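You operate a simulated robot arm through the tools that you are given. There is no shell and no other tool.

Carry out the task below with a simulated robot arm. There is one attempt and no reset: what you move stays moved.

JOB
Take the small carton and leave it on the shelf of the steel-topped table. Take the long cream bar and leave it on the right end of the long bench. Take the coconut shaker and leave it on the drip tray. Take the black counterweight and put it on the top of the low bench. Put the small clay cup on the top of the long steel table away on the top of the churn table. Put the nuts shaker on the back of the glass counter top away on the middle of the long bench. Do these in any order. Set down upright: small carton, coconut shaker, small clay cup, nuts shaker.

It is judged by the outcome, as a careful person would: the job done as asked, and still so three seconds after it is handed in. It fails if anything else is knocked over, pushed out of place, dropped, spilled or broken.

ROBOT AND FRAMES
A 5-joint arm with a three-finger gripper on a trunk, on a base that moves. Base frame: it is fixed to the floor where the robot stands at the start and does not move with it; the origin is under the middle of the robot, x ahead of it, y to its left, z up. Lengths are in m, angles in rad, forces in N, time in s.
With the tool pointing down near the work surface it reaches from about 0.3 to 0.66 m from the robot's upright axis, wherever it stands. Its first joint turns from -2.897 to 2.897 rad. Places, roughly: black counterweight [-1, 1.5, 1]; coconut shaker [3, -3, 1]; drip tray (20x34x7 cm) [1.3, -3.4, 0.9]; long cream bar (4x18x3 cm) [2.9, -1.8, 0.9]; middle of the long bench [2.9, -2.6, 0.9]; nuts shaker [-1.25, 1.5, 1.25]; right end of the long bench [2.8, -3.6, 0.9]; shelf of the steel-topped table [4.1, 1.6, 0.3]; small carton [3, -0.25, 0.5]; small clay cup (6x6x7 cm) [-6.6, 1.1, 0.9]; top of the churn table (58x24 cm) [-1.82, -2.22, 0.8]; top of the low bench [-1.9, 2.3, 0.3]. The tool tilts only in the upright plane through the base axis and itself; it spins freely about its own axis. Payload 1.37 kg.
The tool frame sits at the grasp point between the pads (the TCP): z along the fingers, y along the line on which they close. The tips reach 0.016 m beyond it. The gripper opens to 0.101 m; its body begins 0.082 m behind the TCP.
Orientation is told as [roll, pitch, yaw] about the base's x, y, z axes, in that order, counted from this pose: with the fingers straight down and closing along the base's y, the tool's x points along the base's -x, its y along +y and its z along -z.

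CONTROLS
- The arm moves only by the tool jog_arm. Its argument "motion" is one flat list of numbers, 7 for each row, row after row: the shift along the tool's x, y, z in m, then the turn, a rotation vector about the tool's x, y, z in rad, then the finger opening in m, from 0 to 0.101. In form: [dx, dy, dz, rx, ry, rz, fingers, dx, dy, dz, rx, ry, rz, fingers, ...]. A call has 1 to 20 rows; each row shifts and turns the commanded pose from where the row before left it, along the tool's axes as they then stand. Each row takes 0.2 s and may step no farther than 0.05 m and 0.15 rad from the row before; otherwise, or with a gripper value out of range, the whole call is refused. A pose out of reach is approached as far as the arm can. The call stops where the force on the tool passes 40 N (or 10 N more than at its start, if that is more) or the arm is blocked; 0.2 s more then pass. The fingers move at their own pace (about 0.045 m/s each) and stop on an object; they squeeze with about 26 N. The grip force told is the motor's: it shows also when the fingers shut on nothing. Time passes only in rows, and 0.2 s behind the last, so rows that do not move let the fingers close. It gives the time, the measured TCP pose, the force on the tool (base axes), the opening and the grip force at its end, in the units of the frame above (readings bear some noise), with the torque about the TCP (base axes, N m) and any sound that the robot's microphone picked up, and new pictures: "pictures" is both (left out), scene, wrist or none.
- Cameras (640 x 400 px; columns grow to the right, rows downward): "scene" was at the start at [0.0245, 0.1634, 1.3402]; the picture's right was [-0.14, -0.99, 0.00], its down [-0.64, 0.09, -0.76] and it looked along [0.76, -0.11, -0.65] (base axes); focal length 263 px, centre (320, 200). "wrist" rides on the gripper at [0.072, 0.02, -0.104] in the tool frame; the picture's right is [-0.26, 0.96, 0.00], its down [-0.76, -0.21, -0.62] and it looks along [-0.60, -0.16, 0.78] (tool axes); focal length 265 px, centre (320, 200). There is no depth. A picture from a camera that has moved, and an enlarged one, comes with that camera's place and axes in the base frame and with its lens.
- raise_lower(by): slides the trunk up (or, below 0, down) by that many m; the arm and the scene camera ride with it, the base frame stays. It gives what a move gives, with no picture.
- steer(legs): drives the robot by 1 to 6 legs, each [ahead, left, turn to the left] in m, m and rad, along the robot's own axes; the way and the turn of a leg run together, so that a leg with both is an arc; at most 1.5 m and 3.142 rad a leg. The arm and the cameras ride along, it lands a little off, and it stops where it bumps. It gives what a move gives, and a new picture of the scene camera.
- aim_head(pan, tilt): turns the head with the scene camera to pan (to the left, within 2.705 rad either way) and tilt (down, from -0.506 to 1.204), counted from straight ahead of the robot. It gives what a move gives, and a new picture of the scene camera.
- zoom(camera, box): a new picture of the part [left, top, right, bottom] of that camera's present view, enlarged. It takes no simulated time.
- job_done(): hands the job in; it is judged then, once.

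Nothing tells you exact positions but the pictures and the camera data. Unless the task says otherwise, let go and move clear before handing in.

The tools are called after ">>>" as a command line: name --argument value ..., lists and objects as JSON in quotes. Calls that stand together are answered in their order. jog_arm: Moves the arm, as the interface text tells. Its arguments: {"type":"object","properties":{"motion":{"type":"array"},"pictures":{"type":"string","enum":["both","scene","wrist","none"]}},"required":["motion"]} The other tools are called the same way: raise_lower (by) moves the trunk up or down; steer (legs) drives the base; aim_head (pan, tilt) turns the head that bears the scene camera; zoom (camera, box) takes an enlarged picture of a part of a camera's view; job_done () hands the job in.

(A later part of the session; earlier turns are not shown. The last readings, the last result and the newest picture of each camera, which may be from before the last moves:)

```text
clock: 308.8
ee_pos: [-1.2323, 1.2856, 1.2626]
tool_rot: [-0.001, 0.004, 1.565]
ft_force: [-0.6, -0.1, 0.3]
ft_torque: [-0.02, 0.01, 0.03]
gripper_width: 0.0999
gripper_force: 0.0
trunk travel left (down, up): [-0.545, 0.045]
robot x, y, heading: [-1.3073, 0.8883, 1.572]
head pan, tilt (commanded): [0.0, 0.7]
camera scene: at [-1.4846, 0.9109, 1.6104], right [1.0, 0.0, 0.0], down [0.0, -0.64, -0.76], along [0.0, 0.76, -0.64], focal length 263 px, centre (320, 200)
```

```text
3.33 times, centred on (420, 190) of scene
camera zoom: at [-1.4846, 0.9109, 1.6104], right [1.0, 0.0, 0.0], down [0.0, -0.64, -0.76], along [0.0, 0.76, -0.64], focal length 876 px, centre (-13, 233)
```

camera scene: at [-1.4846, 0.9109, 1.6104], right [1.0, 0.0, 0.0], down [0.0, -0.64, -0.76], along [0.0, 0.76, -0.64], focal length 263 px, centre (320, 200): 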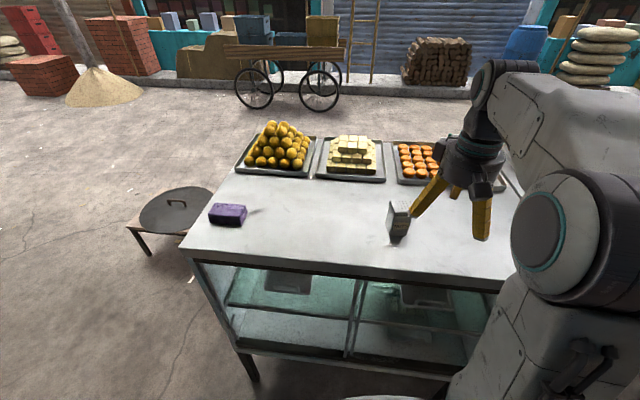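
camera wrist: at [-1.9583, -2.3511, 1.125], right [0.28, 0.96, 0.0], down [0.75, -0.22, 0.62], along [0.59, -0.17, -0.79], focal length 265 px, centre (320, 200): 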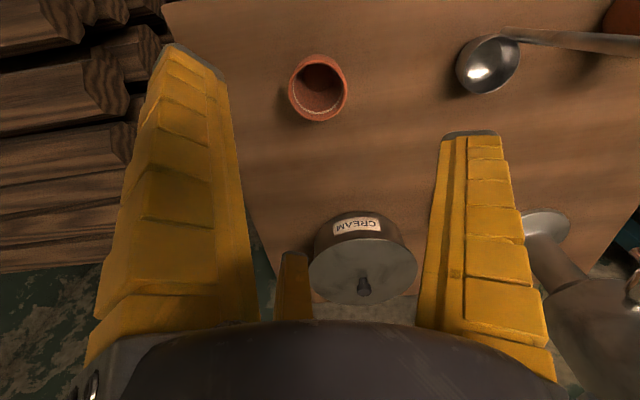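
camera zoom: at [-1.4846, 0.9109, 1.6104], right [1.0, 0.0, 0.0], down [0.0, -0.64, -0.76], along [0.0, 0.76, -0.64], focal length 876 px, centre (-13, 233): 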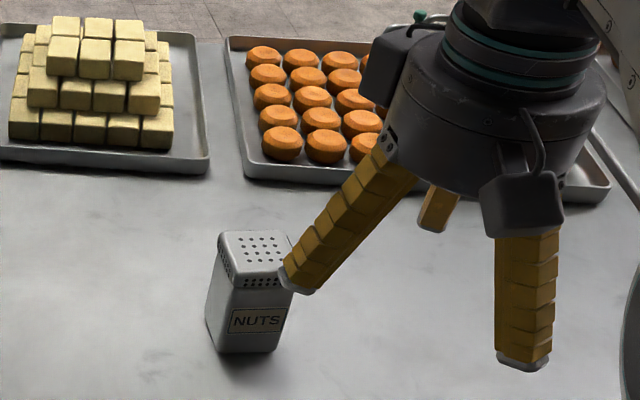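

The shaker stands square at about (-1.28, 1.409). Moving above it.

>>> jog_arm --motion '[-0.0411, 0.0161, 0, 0, 0, 0, 0.1, -0.0411, 0.0161, 0, 0, 0, 0, 0.1, -0.0411, 0.0161, 0, 0, 0, 0, 0.1, 0, 0, 0.02, 0, 0, 0, 0.1]' --pictures "wrist"

>>> zoom --camera "scene" --box '[340, 130, 500, 250]'

```text
clock: 309.8
ee_pos: [-1.2794, 1.4076, 1.2412]
tool_rot: [0.001, 0.001, 1.567]
ft_force: [-0.2, -0.1, -0.4]
ft_torque: [0.01, -0.06, 0.04]
gripper_width: 0.0997
gripper_force: 0.0
trunk travel left (down, up): [-0.545, 0.045]
robot x, y, heading: [-1.3085, 0.881, 1.566]
head pan, tilt (commanded): [0.0, 0.7]
camera wrist: at [-1.3002, 1.3359, 1.3457], right [-0.96, 0.27, 0.0], down [0.21, 0.76, 0.62], along [0.17, 0.6, -0.79], focal length 265 px, centre (320, 200)
```

wrist: 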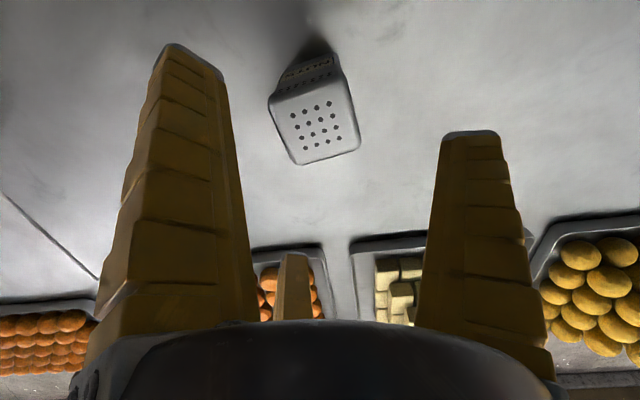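

```text
3.33 times, centred on (420, 190) of scene
camera zoom: at [-1.4845, 0.9084, 1.6105], right [1.0, 0.0, 0.0], down [0.0, -0.64, -0.77], along [0.0, 0.77, -0.64], focal length 876 px, centre (-13, 233)
```

zoom: 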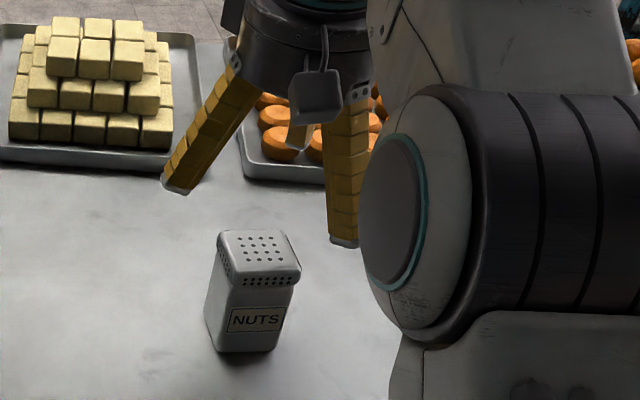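

>>> jog_arm --motion '[0.004, 0, 0.03, 0, 0, 0, 0.1, 0, 0, 0.03, 0, 0, 0, 0.1]' --pictures "wrist"

>>> zoom --camera "scene" --box '[340, 130, 500, 250]'

```text
clock: 310.4
ee_pos: [-1.2805, 1.4025, 1.1826]
tool_rot: [0.001, 0.005, 1.565]
ft_force: [-0.3, 0.5, 0.2]
ft_torque: [0.01, 0.0, -0.01]
gripper_width: 0.0999
gripper_force: 0.1
trunk travel left (down, up): [-0.545, 0.045]
robot x, y, heading: [-1.3096, 0.8852, 1.571]
head pan, tilt (commanded): [0.0, 0.7]
camera wrist: at [-1.3009, 1.3329, 1.2858], right [-0.96, 0.27, 0.0], down [0.21, 0.76, 0.62], along [0.17, 0.6, -0.79], focal length 265 px, centre (320, 200)
```

wrist: 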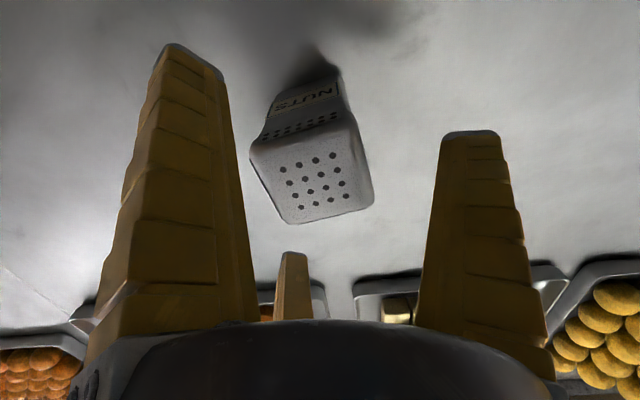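

```text
3.33 times, centred on (420, 190) of scene
camera zoom: at [-1.4845, 0.9102, 1.6104], right [1.0, 0.0, 0.0], down [0.0, -0.64, -0.76], along [0.0, 0.76, -0.64], focal length 876 px, centre (-13, 233)
```

zoom: 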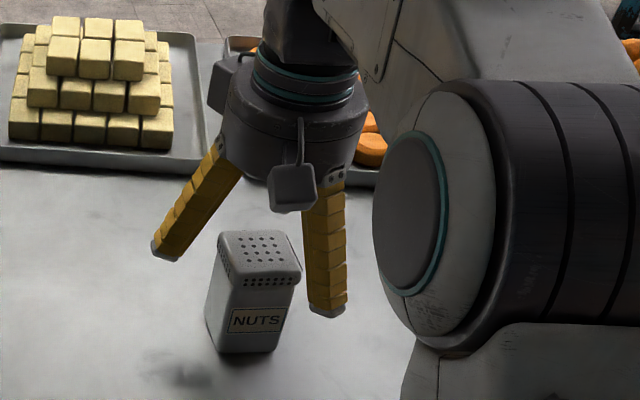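

>>> jog_arm --motion '[0, -0.003, 0.03, 0, 0, 0, 0.1, 0, 0, 0.025, 0, 0, 0, 0.1, 0, 0, 0.01, 0, 0, 0, 0.1]' --pictures "wrist"

>>> zoom --camera "scene" --box '[340, 130, 500, 250]'

```text
clock: 311.2
ee_pos: [-1.2779, 1.4042, 1.1182]
tool_rot: [-0.002, -0.002, 1.565]
ft_force: [0.0, 1.0, 5.6]
ft_torque: [-0.01, -0.09, 0.0]
gripper_width: 0.1011
gripper_force: 0.1
trunk travel left (down, up): [-0.545, 0.045]
robot x, y, heading: [-1.3121, 0.8793, 1.566]
head pan, tilt (commanded): [0.0, 0.7]
camera wrist: at [-1.2982, 1.3314, 1.2226], right [-0.96, 0.27, 0.0], down [0.21, 0.75, 0.62], along [0.17, 0.6, -0.78], focal length 265 px, centre (320, 200)
```

wrist: 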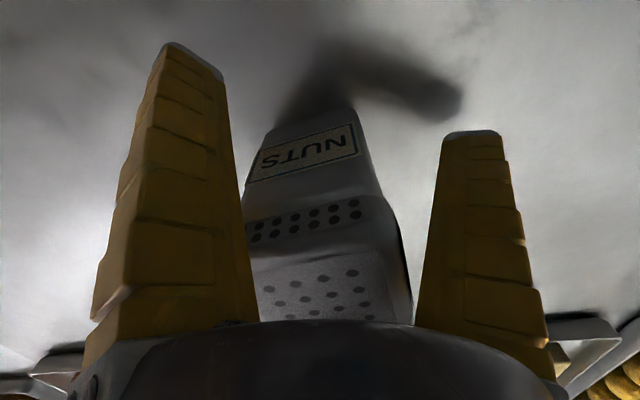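

```text
3.33 times, centred on (420, 190) of scene
camera zoom: at [-1.4845, 0.9093, 1.6106], right [1.0, 0.0, 0.0], down [0.0, -0.64, -0.77], along [0.0, 0.77, -0.64], focal length 876 px, centre (-13, 233)
```

zoom: 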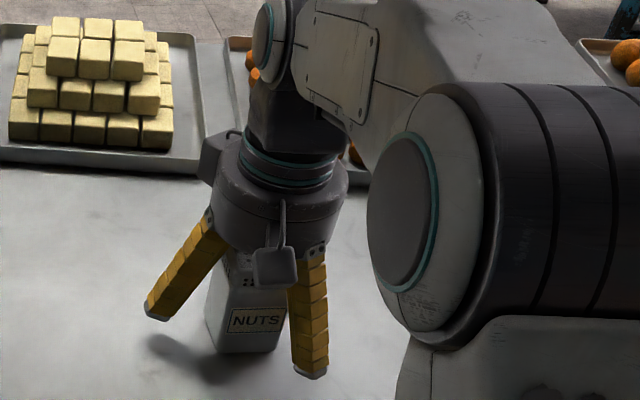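

A slight touch (5.6 N) on the cap; I'll back up 8 mm and then close.

>>> jog_arm --motion '[0, 0, -0.008, 0, 0, 0, 0.1, 0, 0, 0, 0, 0, 0, 0.1]' --pictures "wrist"

```text
clock: 311.8
ee_pos: [-1.278, 1.4034, 1.1239]
tool_rot: [0.001, 0.003, 1.567]
ft_force: [-0.6, -0.8, -1.0]
ft_torque: [-0.03, 0.02, 0.01]
gripper_width: 0.0998
gripper_force: 0.1
trunk travel left (down, up): [-0.545, 0.045]
robot x, y, heading: [-1.3089, 0.8841, 1.565]
head pan, tilt (commanded): [0.0, 0.7]
camera wrist: at [-1.2982, 1.3317, 1.2293], right [-0.96, 0.27, 0.0], down [0.21, 0.76, 0.62], along [0.17, 0.6, -0.79], focal length 265 px, centre (320, 200)
```

wrist: 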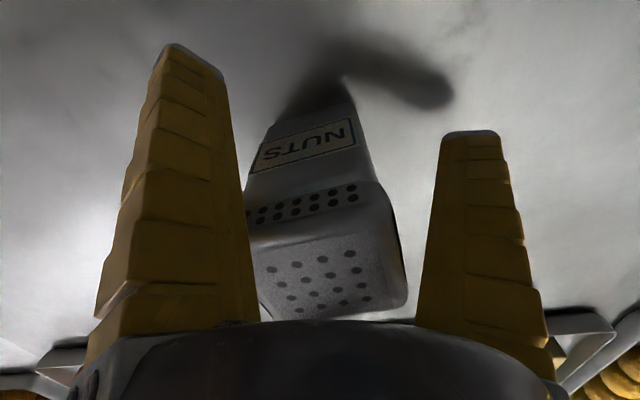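

>>> jog_arm --motion '[0, 0, 0, 0, 0, 0, 0.07, 0, 0, 0, 0, 0, 0, 0.05, 0, 0, 0, 0, 0, 0, 0.02, 0, 0, 0, 0, 0, 0, 0.0, 0, 0, 0, 0, 0, 0, 0.0, 0, 0, 0, 0, 0, 0, 0.0]' --pictures "wrist"

>>> zoom --camera "scene" --box '[340, 130, 500, 250]'

```text
clock: 313.2
ee_pos: [-1.2781, 1.4022, 1.1244]
tool_rot: [0.0, 0.003, 1.565]
ft_force: [-0.6, -0.1, -0.8]
ft_torque: [0.0, 0.02, 0.0]
gripper_width: 0.061
gripper_force: 26.1
trunk travel left (down, up): [-0.545, 0.045]
robot x, y, heading: [-1.308, 0.8819, 1.566]
head pan, tilt (commanded): [0.0, 0.7]
camera wrist: at [-1.2982, 1.3317, 1.2294], right [-0.96, 0.27, 0.0], down [0.21, 0.76, 0.62], along [0.17, 0.6, -0.79], focal length 265 px, centre (320, 200)
```

wrist: 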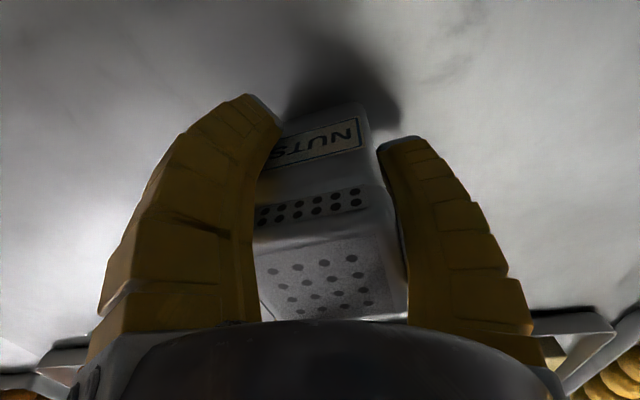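

```text
3.33 times, centred on (420, 190) of scene
camera zoom: at [-1.4846, 0.9099, 1.6104], right [1.0, 0.0, 0.0], down [0.0, -0.64, -0.76], along [0.0, 0.76, -0.64], focal length 876 px, centre (-13, 233)
```

zoom: 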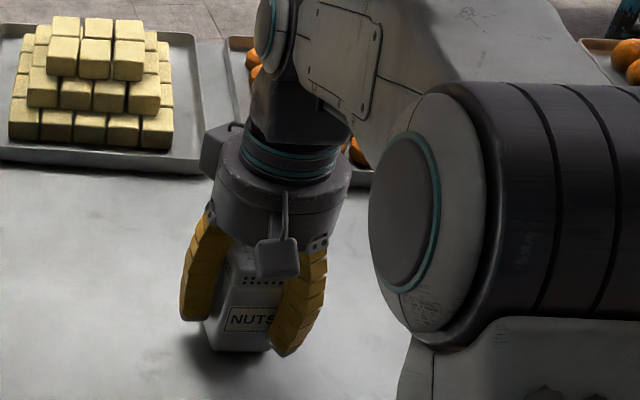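

>>> jog_arm --motion '[0, 0, -0.01, 0, 0, 0, 0.0, 0, 0, -0.02, 0, 0, 0, 0.0, 0, 0, -0.03, 0, 0, 0, 0.0, 0.02, 0, -0.04, 0, 0, 0, 0.0]' --pictures "wrist"

>>> zoom --camera "scene" --box '[340, 110, 500, 230]'

```text
clock: 314.2
ee_pos: [-1.2779, 1.3839, 1.225]
tool_rot: [0.0, 0.002, 1.567]
ft_force: [-0.7, -0.6, -2.1]
ft_torque: [0.04, 0.01, 0.01]
gripper_width: 0.061
gripper_force: 26.0
trunk travel left (down, up): [-0.545, 0.045]
robot x, y, heading: [-1.3089, 0.8852, 1.571]
head pan, tilt (commanded): [0.0, 0.7]
camera wrist: at [-1.2987, 1.3131, 1.3302], right [-0.96, 0.27, 0.0], down [0.21, 0.76, 0.62], along [0.17, 0.6, -0.79], focal length 265 px, centre (320, 200)
```

wrist: 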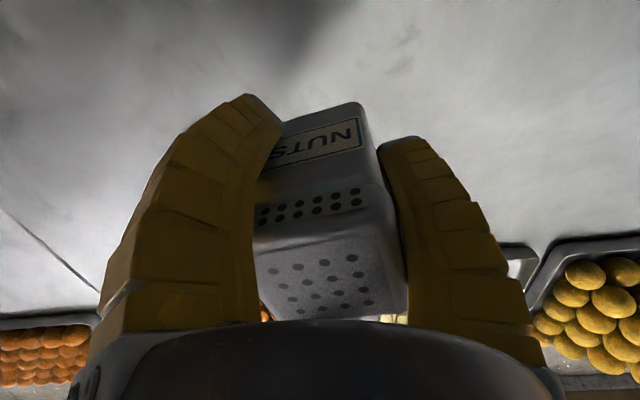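

```text
3.33 times, centred on (420, 170) of scene
camera zoom: at [-1.4846, 0.9083, 1.6104], right [1.0, 0.0, 0.0], down [0.0, -0.64, -0.77], along [0.0, 0.77, -0.64], focal length 876 px, centre (-13, 300)
```

zoom: 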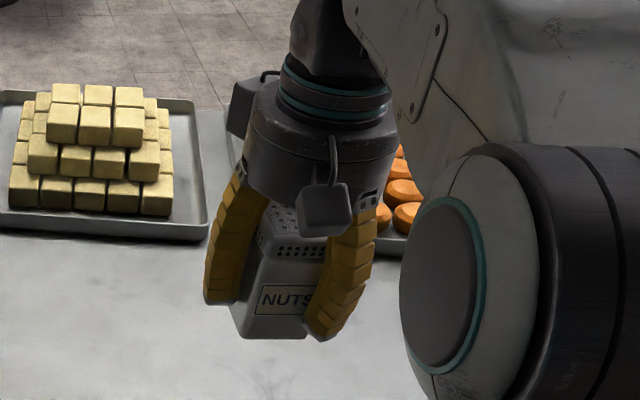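

The shaker is lifted, upright. I'll retract, back off and drive toward the shop room.

>>> jog_arm --motion '[0.04, 0, 0, 0, 0, 0, 0.0, 0.04, 0, 0, 0, 0, 0, 0.0, 0.02, 0, 0, 0, 0, 0, 0.0]' --pictures "none"

>>> steer --legs '[[-0.3, 0, 0], [0, 0, -1.57], [1.25, 0, 0], [0, 0, -1.57]]'

>>> aim_head --pan 0.0 --tilt 0.6

```text
clock: 315.0
ee_pos: [-1.2794, 1.2857, 1.2262]
tool_rot: [0.0, 0.001, 1.566]
ft_force: [0.5, 0.2, -0.9]
ft_torque: [-0.01, 0.03, -0.01]
gripper_width: 0.0608
gripper_force: 25.4
trunk travel left (down, up): [-0.545, 0.045]
robot x, y, heading: [-1.3094, 0.8874, 1.566]
head pan, tilt (commanded): [0.0, 0.7]
```

```text
clock: 330.5
ee_pos: [-0.0836, 0.2291, 1.2254]
tool_rot: [0.001, 0.005, -1.544]
ft_force: [0.3, -0.5, -2.3]
ft_torque: [-0.02, -0.01, -0.03]
gripper_width: 0.0587
gripper_force: 26.1
trunk travel left (down, up): [-0.545, 0.045]
robot x, y, heading: [-0.0665, 0.6306, -1.541]
head pan, tilt (commanded): [0.0, 0.7]
camera scene: at [0.1105, 0.6112, 1.6104], right [-1.0, -0.03, 0.0], down [-0.02, 0.64, -0.76], along [0.02, -0.76, -0.64], focal length 263 px, centre (320, 200)
```

scene: 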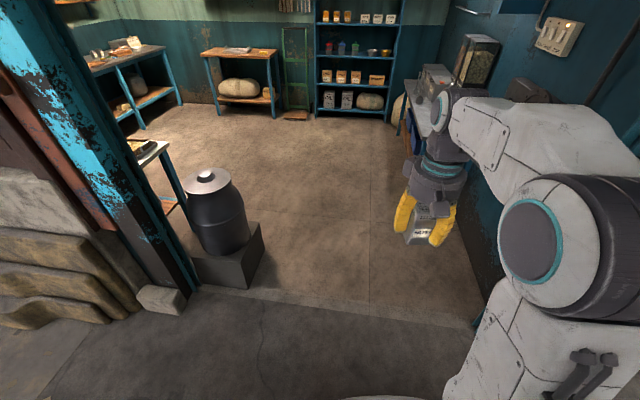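

```text
clock: 331.2
ee_pos: [-0.0853, 0.2297, 1.2265]
tool_rot: [0.0, 0.003, -1.545]
ft_force: [0.2, 1.0, -1.5]
ft_torque: [0.02, 0.0, 0.01]
gripper_width: 0.0586
gripper_force: 25.9
trunk travel left (down, up): [-0.545, 0.045]
robot x, y, heading: [-0.0655, 0.6319, -1.544]
head pan, tilt (commanded): [0.0, 0.6]
camera scene: at [0.1106, 0.6078, 1.619], right [-1.0, -0.03, 0.0], down [-0.02, 0.57, -0.82], along [0.02, -0.82, -0.57], focal length 263 px, centre (320, 200)
```

scene: 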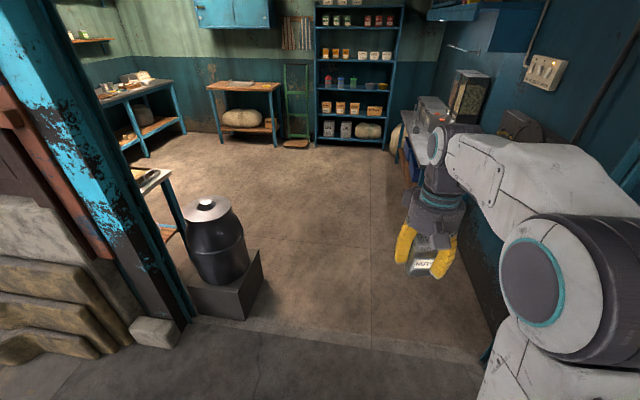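

>>> zoom --camera "wrist" --box '[0, 0, 640, 400]'

>>> zoom --camera "scene" --box '[360, 180, 500, 290]'

```text
1.00 times, centred on (320, 200) of wrist (not enlarged: the box is as wide or as high as the picture)
camera zoom: at [-0.0676, 0.3013, 1.3301], right [0.97, -0.24, 0.0], down [-0.19, -0.76, 0.62], along [-0.15, -0.6, -0.79], focal length 265 px, centre (320, 200)
```

zoom: 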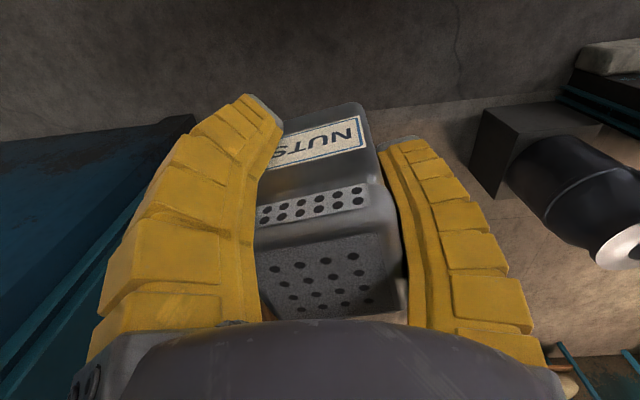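

```text
3.64 times, centred on (430, 235) of scene
camera zoom: at [0.1106, 0.6078, 1.619], right [-1.0, -0.03, 0.0], down [-0.02, 0.57, -0.82], along [0.02, -0.82, -0.57], focal length 956 px, centre (-80, 73)
```

zoom: 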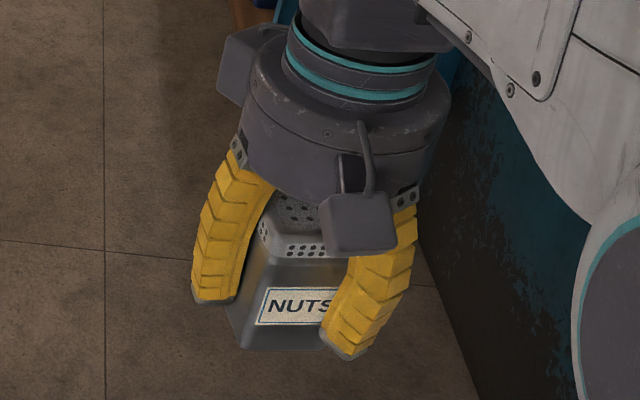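

>>> steer --legs '[[1.5, 0, 0], [0.75, 0, 0], [0, 0, 1.54]]'

>>> aim_head --pan -0.1 --tilt 0.35

```text
clock: 346.0
ee_pos: [0.4108, -1.6563, 1.2257]
tool_rot: [0.001, 0.004, -0.005]
ft_force: [0.1, -1.1, -2.3]
ft_torque: [0.0, 0.01, 0.01]
gripper_width: 0.0582
gripper_force: 26.4
trunk travel left (down, up): [-0.545, 0.045]
robot x, y, heading: [0.0117, -1.6253, -0.006]
head pan, tilt (commanded): [0.0, 0.6]
camera scene: at [0.0383, -1.4488, 1.619], right [0.0, -1.0, 0.0], down [-0.56, 0.0, -0.83], along [0.83, 0.0, -0.56], focal length 263 px, centre (320, 200)
```

scene: 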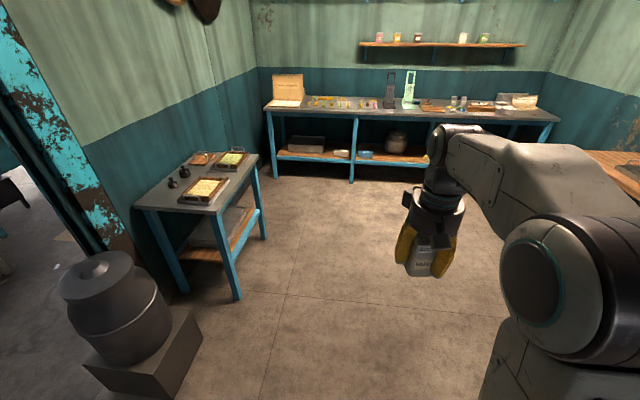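

```text
clock: 346.8
ee_pos: [0.4104, -1.6556, 1.2263]
tool_rot: [-0.001, 0.004, -0.006]
ft_force: [0.1, -0.1, -1.1]
ft_torque: [0.0, -0.03, 0.03]
gripper_width: 0.0587
gripper_force: 26.0
trunk travel left (down, up): [-0.545, 0.045]
robot x, y, heading: [0.0066, -1.6263, -0.005]
head pan, tilt (commanded): [-0.099, 0.351]
camera scene: at [0.0426, -1.4581, 1.6417], right [-0.1, -0.99, 0.0], down [-0.34, 0.04, -0.94], along [0.93, -0.1, -0.34], focal length 263 px, centre (320, 200)
```

scene: 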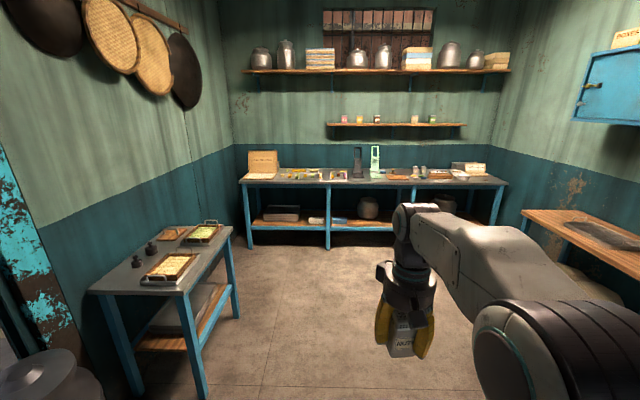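

>>> zoom --camera "scene" --box '[230, 130, 400, 230]'

>>> zoom --camera "scene" --box '[340, 130, 520, 230]'

```text
3.76 times, centred on (315, 180) of scene
camera zoom: at [0.0426, -1.4581, 1.6417], right [-0.1, -0.99, 0.0], down [-0.34, 0.04, -0.94], along [0.93, -0.1, -0.34], focal length 990 px, centre (339, 275)
```

zoom: 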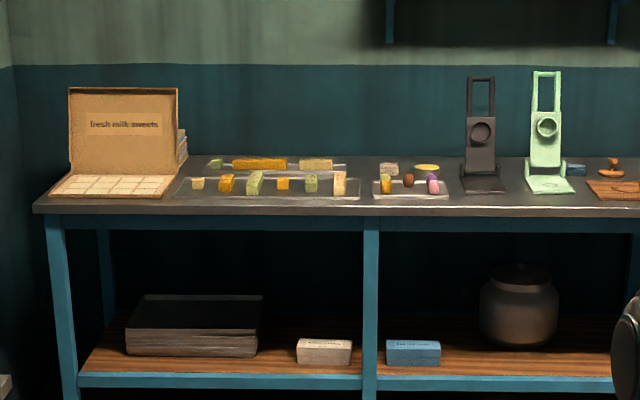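

```text
3.56 times, centred on (430, 180) of scene
camera zoom: at [0.0426, -1.4581, 1.6417], right [-0.1, -0.99, 0.0], down [-0.34, 0.04, -0.94], along [0.93, -0.1, -0.34], focal length 935 px, centre (-71, 271)
```

zoom: 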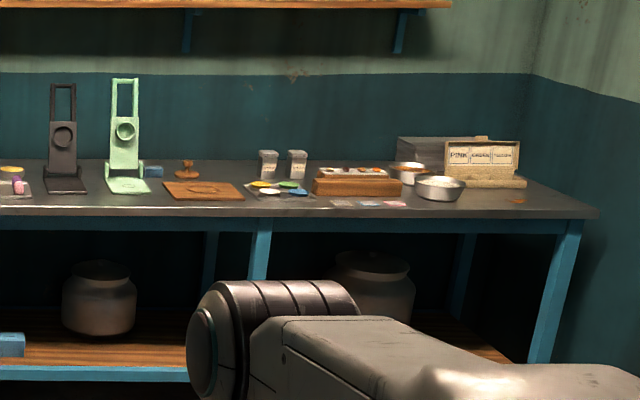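

>>> steer --legs '[[1.45, -0.6, 0]]'

>>> aim_head --pan 0.1 --tilt 0.45

>>> zoom --camera "scene" --box '[60, 130, 300, 290]'

>>> zoom --camera "scene" --box '[260, 130, 500, 290]'

```text
refused: leg 1 is longer than a leg can be; nothing moved
```

```text
clock: 347.5
ee_pos: [0.4101, -1.6556, 1.226]
tool_rot: [0.001, 0.003, -0.006]
ft_force: [0.3, -1.3, -0.9]
ft_torque: [0.01, 0.01, -0.01]
gripper_width: 0.0583
gripper_force: 25.7
trunk travel left (down, up): [-0.545, 0.045]
robot x, y, heading: [0.0104, -1.6266, -0.003]
head pan, tilt (commanded): [0.099, 0.45]
camera scene: at [0.0415, -1.4398, 1.6326], right [0.09, -1.0, 0.0], down [-0.43, -0.04, -0.9], along [0.9, 0.09, -0.43], focal length 263 px, centre (320, 200)
```

scene: 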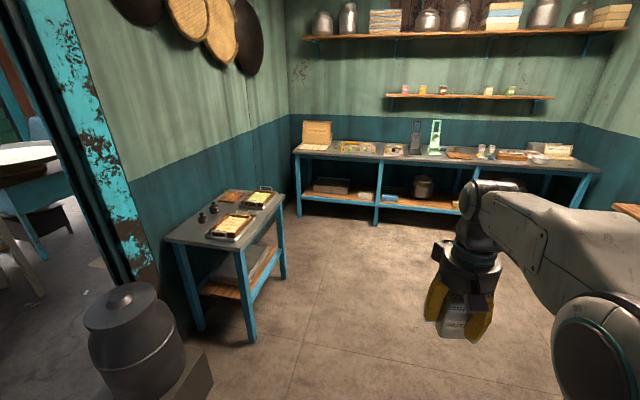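

```text
2.50 times, centred on (180, 210) of scene
camera zoom: at [0.0415, -1.4398, 1.6326], right [0.09, -1.0, 0.0], down [-0.43, -0.04, -0.9], along [0.9, 0.09, -0.43], focal length 657 px, centre (670, 175)
```

zoom: 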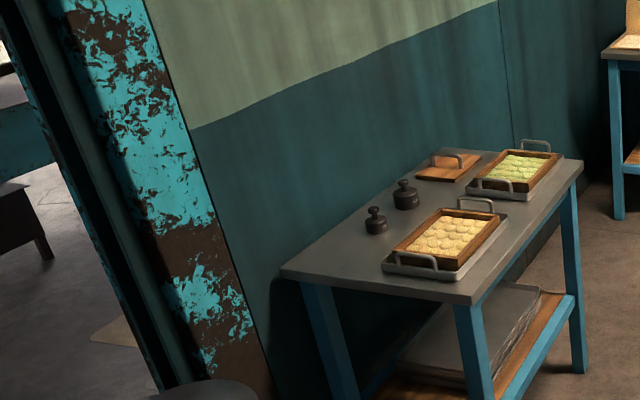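

```text
2.50 times, centred on (380, 210) of scene
camera zoom: at [0.0415, -1.4398, 1.6326], right [0.09, -1.0, 0.0], down [-0.43, -0.04, -0.9], along [0.9, 0.09, -0.43], focal length 657 px, centre (170, 175)
```

zoom: 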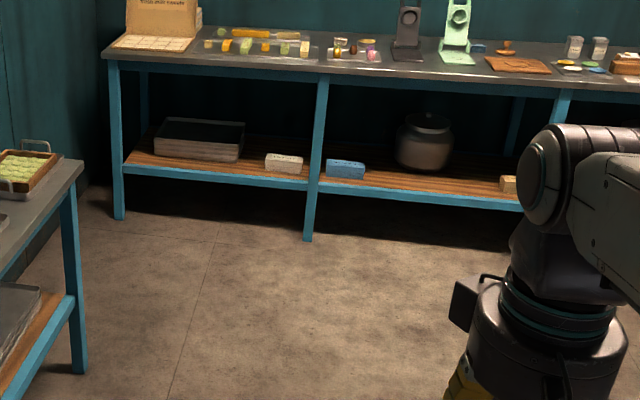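

>>> steer --legs '[[1.35, -0.6, 0]]'

>>> aim_head --pan 0.2 --tilt 0.45

>>> zoom --camera "scene" --box '[100, 130, 340, 290]'

>>> zoom --camera "scene" --box '[300, 130, 540, 290]'

```text
clock: 354.8
ee_pos: [1.7626, -2.2451, 1.2249]
tool_rot: [0.002, 0.004, 0.004]
ft_force: [0.9, 0.3, -1.2]
ft_torque: [0.02, 0.0, 0.0]
gripper_width: 0.0583
gripper_force: 26.4
trunk travel left (down, up): [-0.545, 0.045]
robot x, y, heading: [1.3595, -2.2168, 0.008]
head pan, tilt (commanded): [0.099, 0.45]
camera scene: at [1.3916, -2.0337, 1.6326], right [0.1, -0.99, 0.0], down [-0.43, -0.05, -0.9], along [0.9, 0.09, -0.44], focal length 263 px, centre (320, 200)
```

scene: 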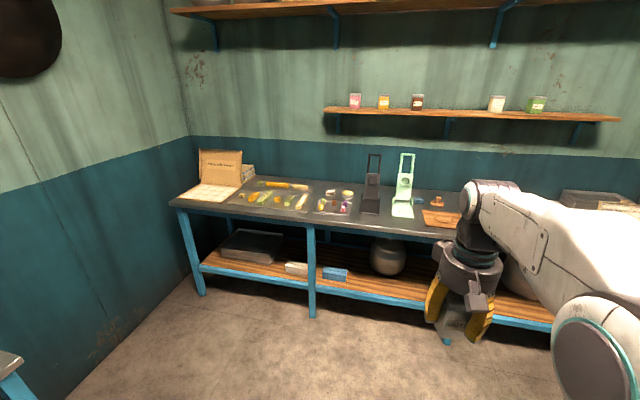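

```text
clock: 355.5
ee_pos: [1.7627, -2.2451, 1.226]
tool_rot: [-0.001, 0.003, 0.005]
ft_force: [-1.3, -0.4, -1.8]
ft_torque: [0.01, 0.02, -0.01]
gripper_width: 0.0581
gripper_force: 25.7
trunk travel left (down, up): [-0.545, 0.045]
robot x, y, heading: [1.3594, -2.2172, 0.008]
head pan, tilt (commanded): [0.201, 0.45]
camera scene: at [1.3899, -2.0245, 1.6326], right [0.2, -0.98, 0.0], down [-0.43, -0.09, -0.9], along [0.88, 0.18, -0.44], focal length 263 px, centre (320, 200)
```

scene: 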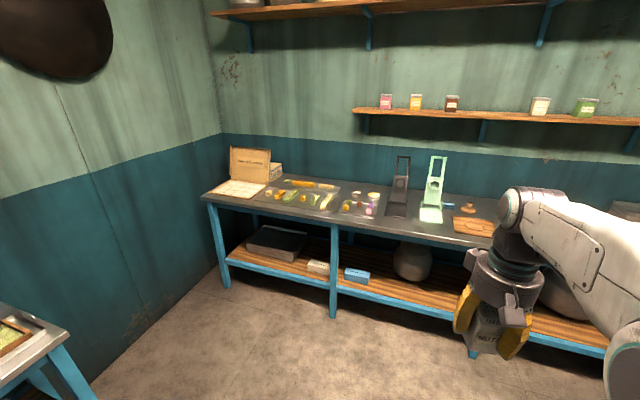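

```text
2.50 times, centred on (220, 210) of scene
camera zoom: at [1.3899, -2.0245, 1.6326], right [0.2, -0.98, 0.0], down [-0.43, -0.09, -0.9], along [0.88, 0.18, -0.44], focal length 657 px, centre (570, 175)
```

zoom: 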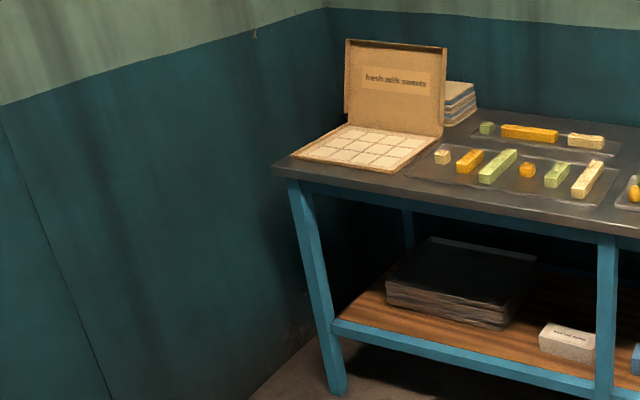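

```text
2.50 times, centred on (420, 210) of scene
camera zoom: at [1.3899, -2.0245, 1.6326], right [0.2, -0.98, 0.0], down [-0.43, -0.09, -0.9], along [0.88, 0.18, -0.44], focal length 657 px, centre (70, 175)
```

zoom: 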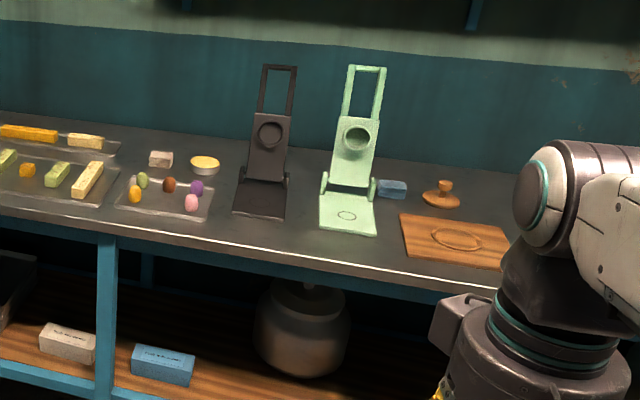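

>>> steer --legs '[[0.45, -0.35, 0]]'

>>> aim_head --pan 0.0 --tilt 0.5

>>> aim_head --pan -0.9 --tilt 0.5

```text
clock: 358.7
ee_pos: [2.2139, -2.5944, 1.2253]
tool_rot: [0.002, 0.004, 0.008]
ft_force: [0.1, -0.4, -2.9]
ft_torque: [-0.01, 0.02, -0.02]
gripper_width: 0.0581
gripper_force: 25.8
trunk travel left (down, up): [-0.545, 0.045]
robot x, y, heading: [1.8143, -2.5717, 0.007]
head pan, tilt (commanded): [0.201, 0.45]
camera scene: at [1.8408, -2.3751, 1.6326], right [0.21, -0.98, 0.0], down [-0.43, -0.09, -0.9], along [0.88, 0.19, -0.44], focal length 263 px, centre (320, 200)
```

scene: 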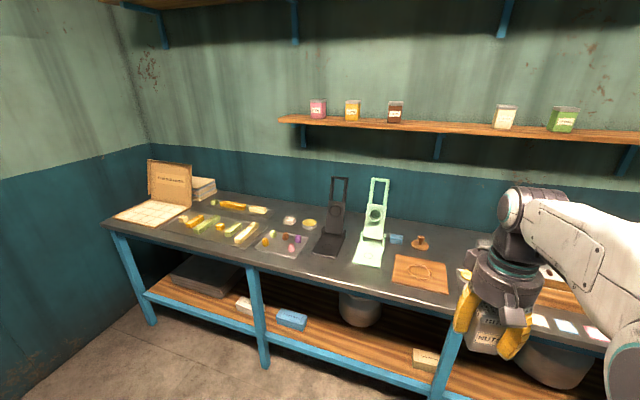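

```text
clock: 359.5
ee_pos: [2.2132, -2.593, 1.2253]
tool_rot: [0.0, 0.002, 0.011]
ft_force: [-0.7, -0.5, -1.2]
ft_torque: [-0.01, -0.02, -0.01]
gripper_width: 0.0578
gripper_force: 26.2
trunk travel left (down, up): [-0.545, 0.045]
robot x, y, heading: [1.8161, -2.5654, 0.004]
head pan, tilt (commanded): [0.0, 0.499]
camera scene: at [1.8414, -2.393, 1.6281], right [0.01, -1.0, 0.0], down [-0.48, -0.01, -0.88], along [0.88, 0.01, -0.48], focal length 263 px, centre (320, 200)
```

scene: 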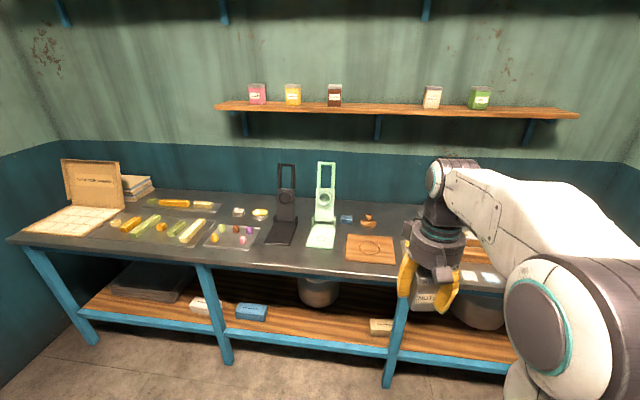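

```text
clock: 360.7
ee_pos: [2.2146, -2.5946, 1.2258]
tool_rot: [0.0, 0.003, 0.009]
ft_force: [0.0, -0.1, -1.5]
ft_torque: [-0.02, 0.02, -0.03]
gripper_width: 0.0581
gripper_force: 25.7
trunk travel left (down, up): [-0.545, 0.045]
robot x, y, heading: [1.8127, -2.5682, 0.012]
head pan, tilt (commanded): [-0.901, 0.499]
camera scene: at [1.8077, -2.4646, 1.6281], right [-0.78, -0.63, 0.0], down [-0.3, 0.37, -0.88], along [0.55, -0.68, -0.48], focal length 263 px, centre (320, 200)
```

scene: 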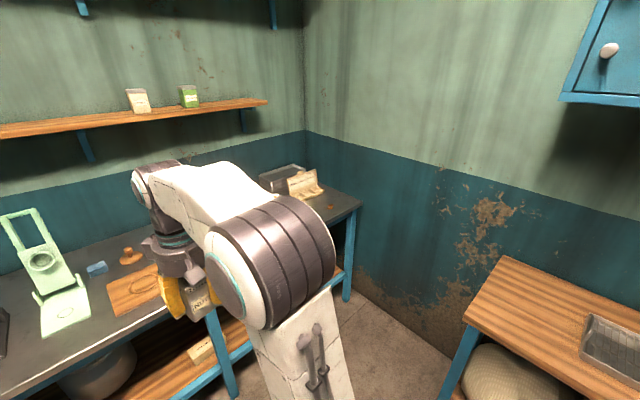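

>>> steer --legs '[[0.08, -0.27, 0]]'

>>> aim_head --pan 0.15 --tilt 0.6

>>> zoom --camera "scene" --box '[200, 130, 440, 290]'

```text
clock: 362.6
ee_pos: [2.2972, -2.8596, 1.2249]
tool_rot: [0.002, 0.004, 0.013]
ft_force: [-0.5, -0.3, -1.7]
ft_torque: [0.02, 0.04, -0.01]
gripper_width: 0.0581
gripper_force: 26.3
trunk travel left (down, up): [-0.545, 0.045]
robot x, y, heading: [1.8922, -2.8364, 0.015]
head pan, tilt (commanded): [-0.901, 0.499]
camera scene: at [1.8902, -2.7316, 1.6282], right [-0.78, -0.63, 0.0], down [-0.3, 0.37, -0.88], along [0.55, -0.68, -0.48], focal length 263 px, centre (320, 200)
```

scene: 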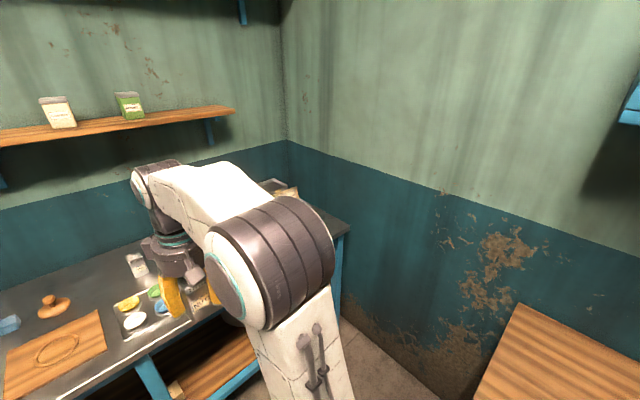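

```text
clock: 363.9
ee_pos: [2.297, -2.8596, 1.2255]
tool_rot: [0.0, 0.005, 0.011]
ft_force: [0.2, -0.2, -1.2]
ft_torque: [-0.01, -0.03, 0.02]
gripper_width: 0.0582
gripper_force: 26.2
trunk travel left (down, up): [-0.545, 0.045]
robot x, y, heading: [1.8959, -2.8341, 0.014]
head pan, tilt (commanded): [0.15, 0.6]
camera scene: at [1.9197, -2.6457, 1.619], right [0.16, -0.99, 0.0], down [-0.56, -0.09, -0.83], along [0.81, 0.13, -0.56], focal length 263 px, centre (320, 200)
```

scene: 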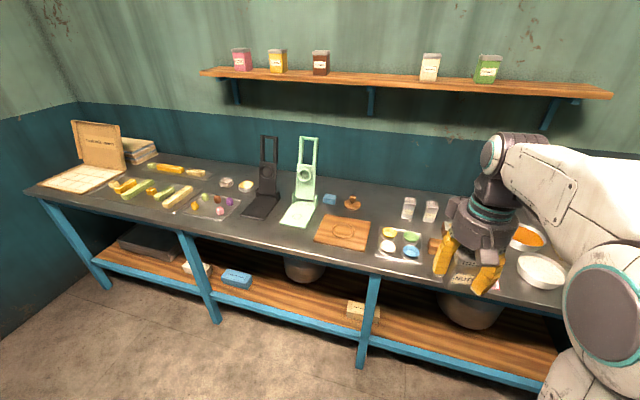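

```text
2.50 times, centred on (320, 210) of scene
camera zoom: at [1.9197, -2.6457, 1.619], right [0.16, -0.99, 0.0], down [-0.56, -0.09, -0.83], along [0.81, 0.13, -0.56], focal length 657 px, centre (320, 175)
```

zoom: 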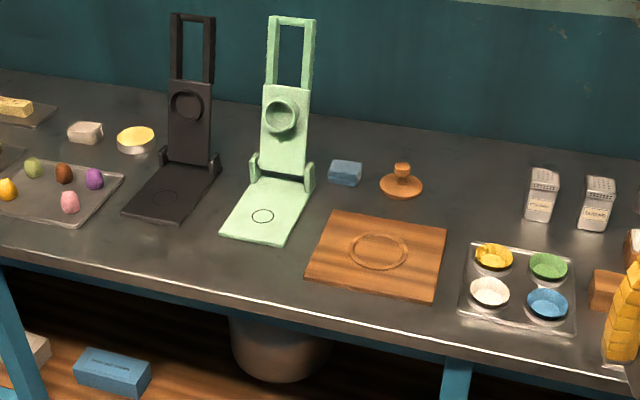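

There's a free spot near the middle of the bench between the wooden stamp and the two shakers, about (2.89, −2.765). Driving closer.

>>> steer --legs '[[0.33, 0.065, 0]]'

>>> aim_head --pan 0.0 --tilt 0.85

>>> zoom --camera "wrist" --box '[0, 0, 640, 400]'

```text
clock: 366.1
ee_pos: [2.6236, -2.7922, 1.2251]
tool_rot: [-0.002, 0.003, 0.011]
ft_force: [1.4, 0.0, -1.4]
ft_torque: [0.01, 0.05, -0.01]
gripper_width: 0.0579
gripper_force: 26.4
trunk travel left (down, up): [-0.545, 0.045]
robot x, y, heading: [2.221, -2.7672, 0.01]
head pan, tilt (commanded): [0.15, 0.6]
camera scene: at [2.2471, -2.5776, 1.619], right [0.16, -0.99, 0.0], down [-0.56, -0.09, -0.82], along [0.81, 0.13, -0.57], focal length 263 px, centre (320, 200)
```

scene: 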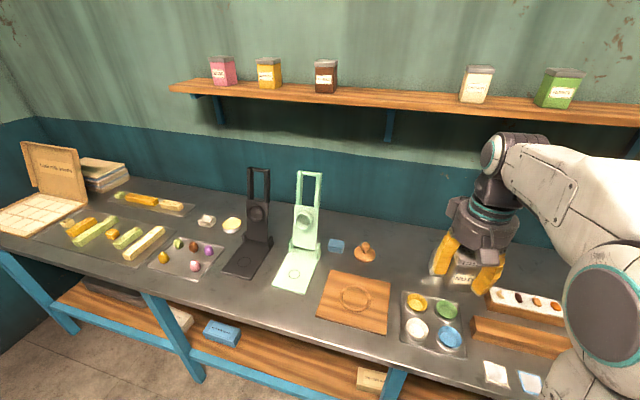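

```text
clock: 366.9
ee_pos: [2.6233, -2.7914, 1.2262]
tool_rot: [-0.001, 0.003, 0.011]
ft_force: [-0.2, 0.6, -1.8]
ft_torque: [0.02, 0.0, 0.02]
gripper_width: 0.0579
gripper_force: 25.7
trunk travel left (down, up): [-0.545, 0.045]
robot x, y, heading: [2.2211, -2.7688, 0.01]
head pan, tilt (commanded): [0.0, 0.85]
camera scene: at [2.2372, -2.5911, 1.5982], right [0.01, -1.0, 0.0], down [-0.75, -0.01, -0.66], along [0.66, 0.01, -0.75], focal length 263 px, centre (320, 200)
```

scene: 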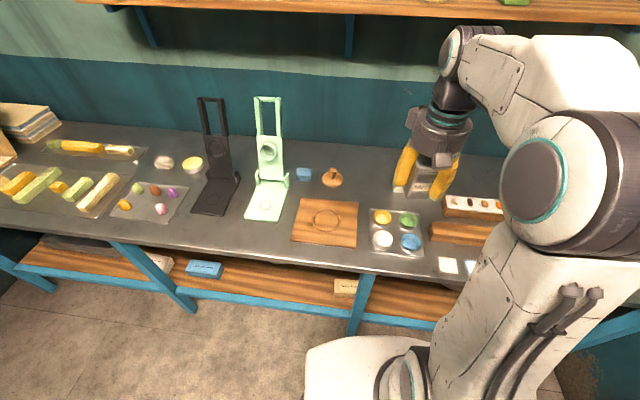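

```text
1.00 times, centred on (320, 200) of wrist (not enlarged: the box is as wide or as high as the picture)
camera zoom: at [2.5503, -2.7723, 1.33], right [0.25, 0.97, 0.0], down [0.76, -0.2, 0.62], along [0.6, -0.16, -0.79], focal length 265 px, centre (320, 200)
```

zoom: 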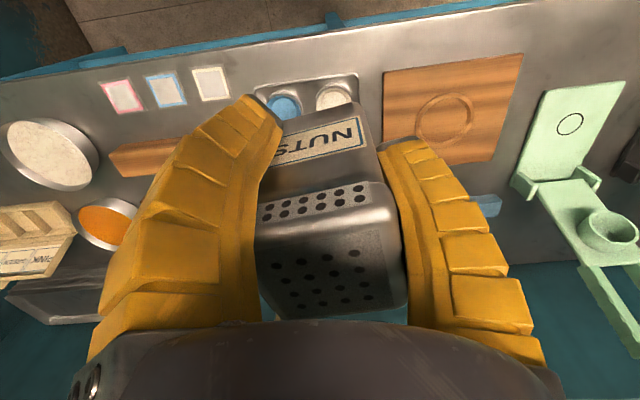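

>>> jog_arm --motion '[0, 0, 0.05, 0, 0, 0, 0.0, 0, 0, 0.05, 0, 0, 0, 0.0, 0, 0, 0.05, 0, 0, 0, 0.0, 0, 0, 0.03, 0, 0, 0, 0.0, -0.045, 0.004, 0, 0, 0, 0, 0.0, -0.045, 0.004, 0, 0, 0, 0, 0.0, -0.045, 0.004, 0, 0, 0, 0, 0.0]' --pictures "both"

```text
clock: 368.5
ee_pos: [2.7569, -2.7777, 1.0435]
tool_rot: [0.0, 0.005, 0.011]
ft_force: [0.1, -0.3, -1.6]
ft_torque: [0.0, 0.01, 0.0]
gripper_width: 0.058
gripper_force: 26.2
trunk travel left (down, up): [-0.545, 0.045]
robot x, y, heading: [2.2194, -2.7682, 0.012]
head pan, tilt (commanded): [0.0, 0.85]
camera scene: at [2.2385, -2.591, 1.5981], right [0.01, -1.0, 0.0], down [-0.75, -0.01, -0.66], along [0.66, 0.01, -0.75], focal length 263 px, centre (320, 200)
camera wrist: at [2.6845, -2.7578, 1.1487], right [0.26, 0.97, 0.0], down [0.76, -0.2, 0.62], along [0.6, -0.16, -0.79], focal length 265 px, centre (320, 200)
```

scene: 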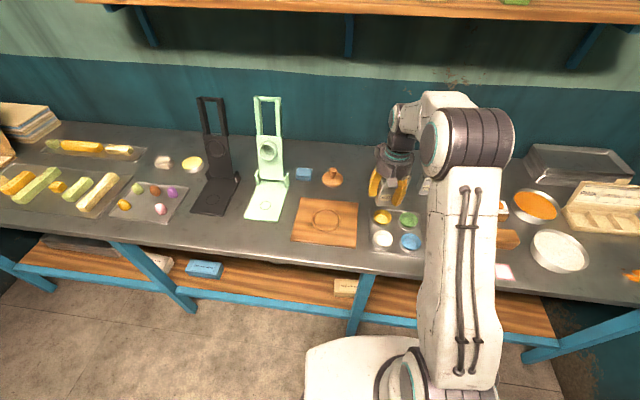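
wrist: 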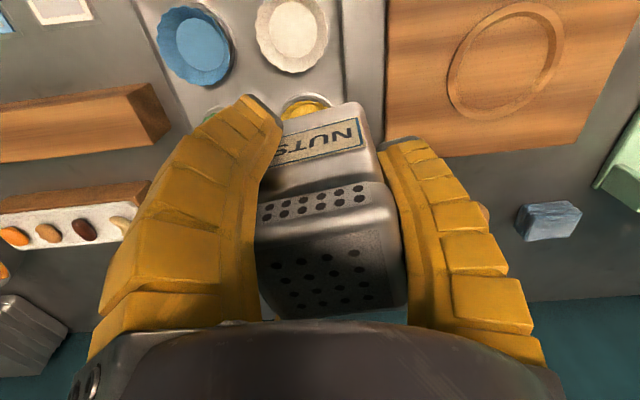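

>>> jog_arm --motion '[-0.044, 0.003, 0, 0, 0, 0, 0.0, -0.044, 0.003, 0, 0, 0, 0, 0.0, -0.044, 0.003, 0, 0, 0, 0, 0.0]' --pictures "both"

>>> zoom --camera "scene" --box '[300, 120, 480, 260]'

```text
clock: 369.3
ee_pos: [2.8643, -2.7672, 1.043]
tool_rot: [0.0, 0.005, 0.01]
ft_force: [-0.8, 0.6, -1.7]
ft_torque: [0.02, -0.08, 0.03]
gripper_width: 0.058
gripper_force: 26.2
out of reach, approached as far as the arm can: row 3
trunk travel left (down, up): [-0.545, 0.045]
robot x, y, heading: [2.2181, -2.7673, 0.015]
head pan, tilt (commanded): [0.0, 0.85]
camera scene: at [2.2343, -2.591, 1.5982], right [0.01, -1.0, 0.0], down [-0.75, -0.01, -0.66], along [0.66, 0.01, -0.75], focal length 263 px, centre (320, 200)
camera wrist: at [2.7926, -2.7479, 1.1478], right [0.25, 0.97, 0.0], down [0.76, -0.2, 0.62], along [0.6, -0.16, -0.79], focal length 265 px, centre (320, 200)
```

scene: 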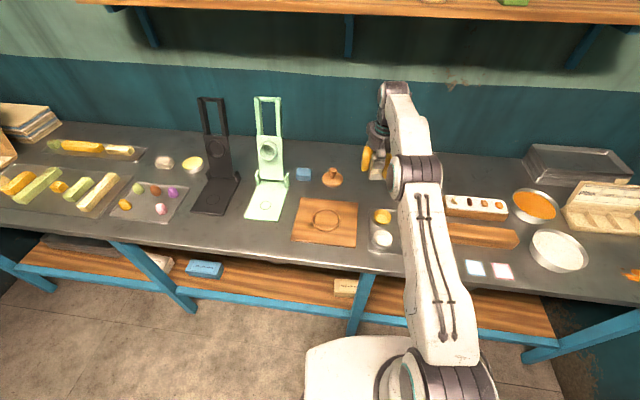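
wrist: 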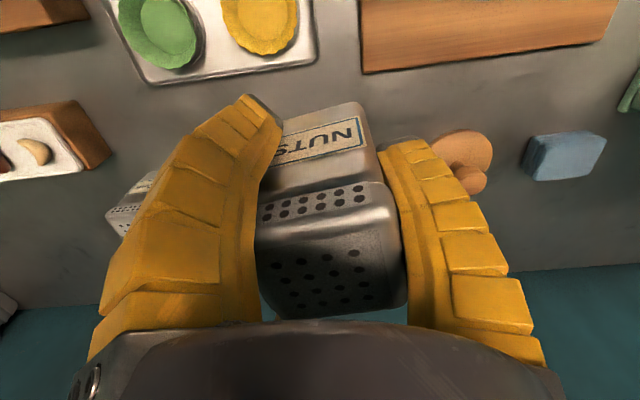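

```text
2.86 times, centred on (390, 190) of scene
camera zoom: at [2.2343, -2.591, 1.5982], right [0.01, -1.0, 0.0], down [-0.75, -0.01, -0.66], along [0.66, 0.01, -0.75], focal length 751 px, centre (120, 229)
```

zoom: 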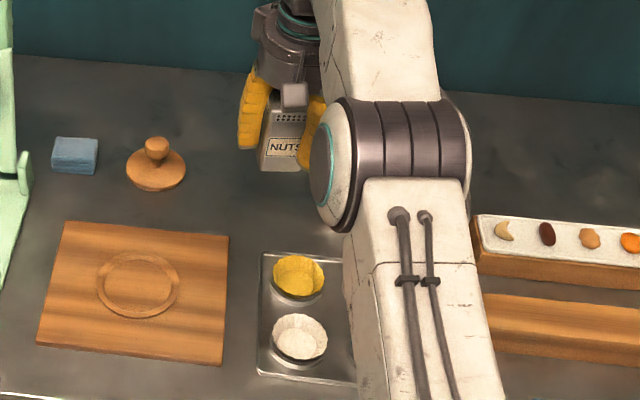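

>>> jog_arm --motion '[-0.006, 0.002, 0.03, 0, 0, 0, 0.0, -0.01, 0.001, 0.025, 0, 0, 0, 0.0]' --pictures "both"

>>> zoom --camera "scene" --box '[320, 130, 440, 230]'

```text
clock: 369.9
ee_pos: [2.8805, -2.7636, 0.9869]
tool_rot: [0.0, 0.003, 0.01]
ft_force: [0.3, 0.6, -2.0]
ft_torque: [0.03, -0.01, 0.01]
gripper_width: 0.058
gripper_force: 25.9
out of reach, approached as far as the arm can: row 2
trunk travel left (down, up): [-0.545, 0.045]
robot x, y, heading: [2.2232, -2.7644, 0.013]
head pan, tilt (commanded): [0.0, 0.85]
camera scene: at [2.2379, -2.5911, 1.5982], right [0.01, -1.0, 0.0], down [-0.75, -0.01, -0.66], along [0.66, 0.01, -0.75], focal length 263 px, centre (320, 200)
camera wrist: at [2.8077, -2.7444, 1.0911], right [0.26, 0.97, 0.0], down [0.76, -0.2, 0.62], along [0.6, -0.16, -0.79], focal length 265 px, centre (320, 200)
```

scene: 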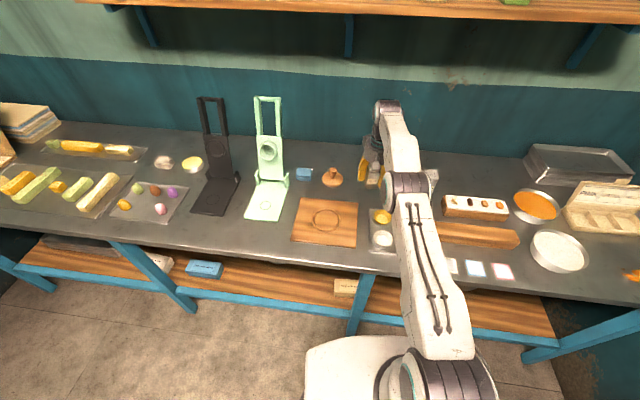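
wrist: 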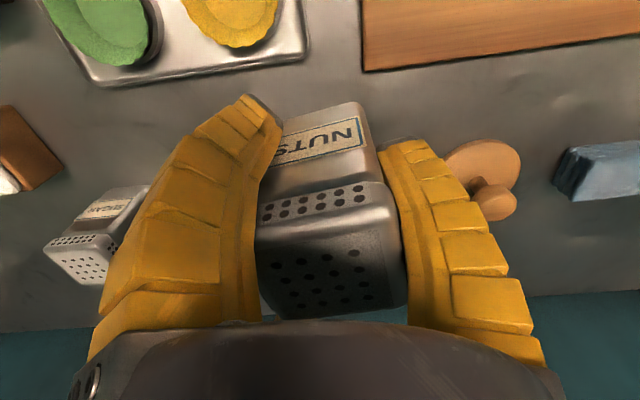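

```text
4.00 times, centred on (380, 180) of scene
camera zoom: at [2.2379, -2.5911, 1.5982], right [0.01, -1.0, 0.0], down [-0.75, -0.01, -0.66], along [0.66, 0.01, -0.75], focal length 1052 px, centre (80, 280)
```

zoom: 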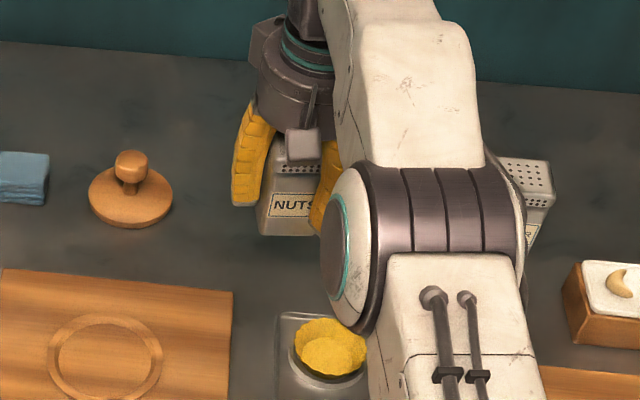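

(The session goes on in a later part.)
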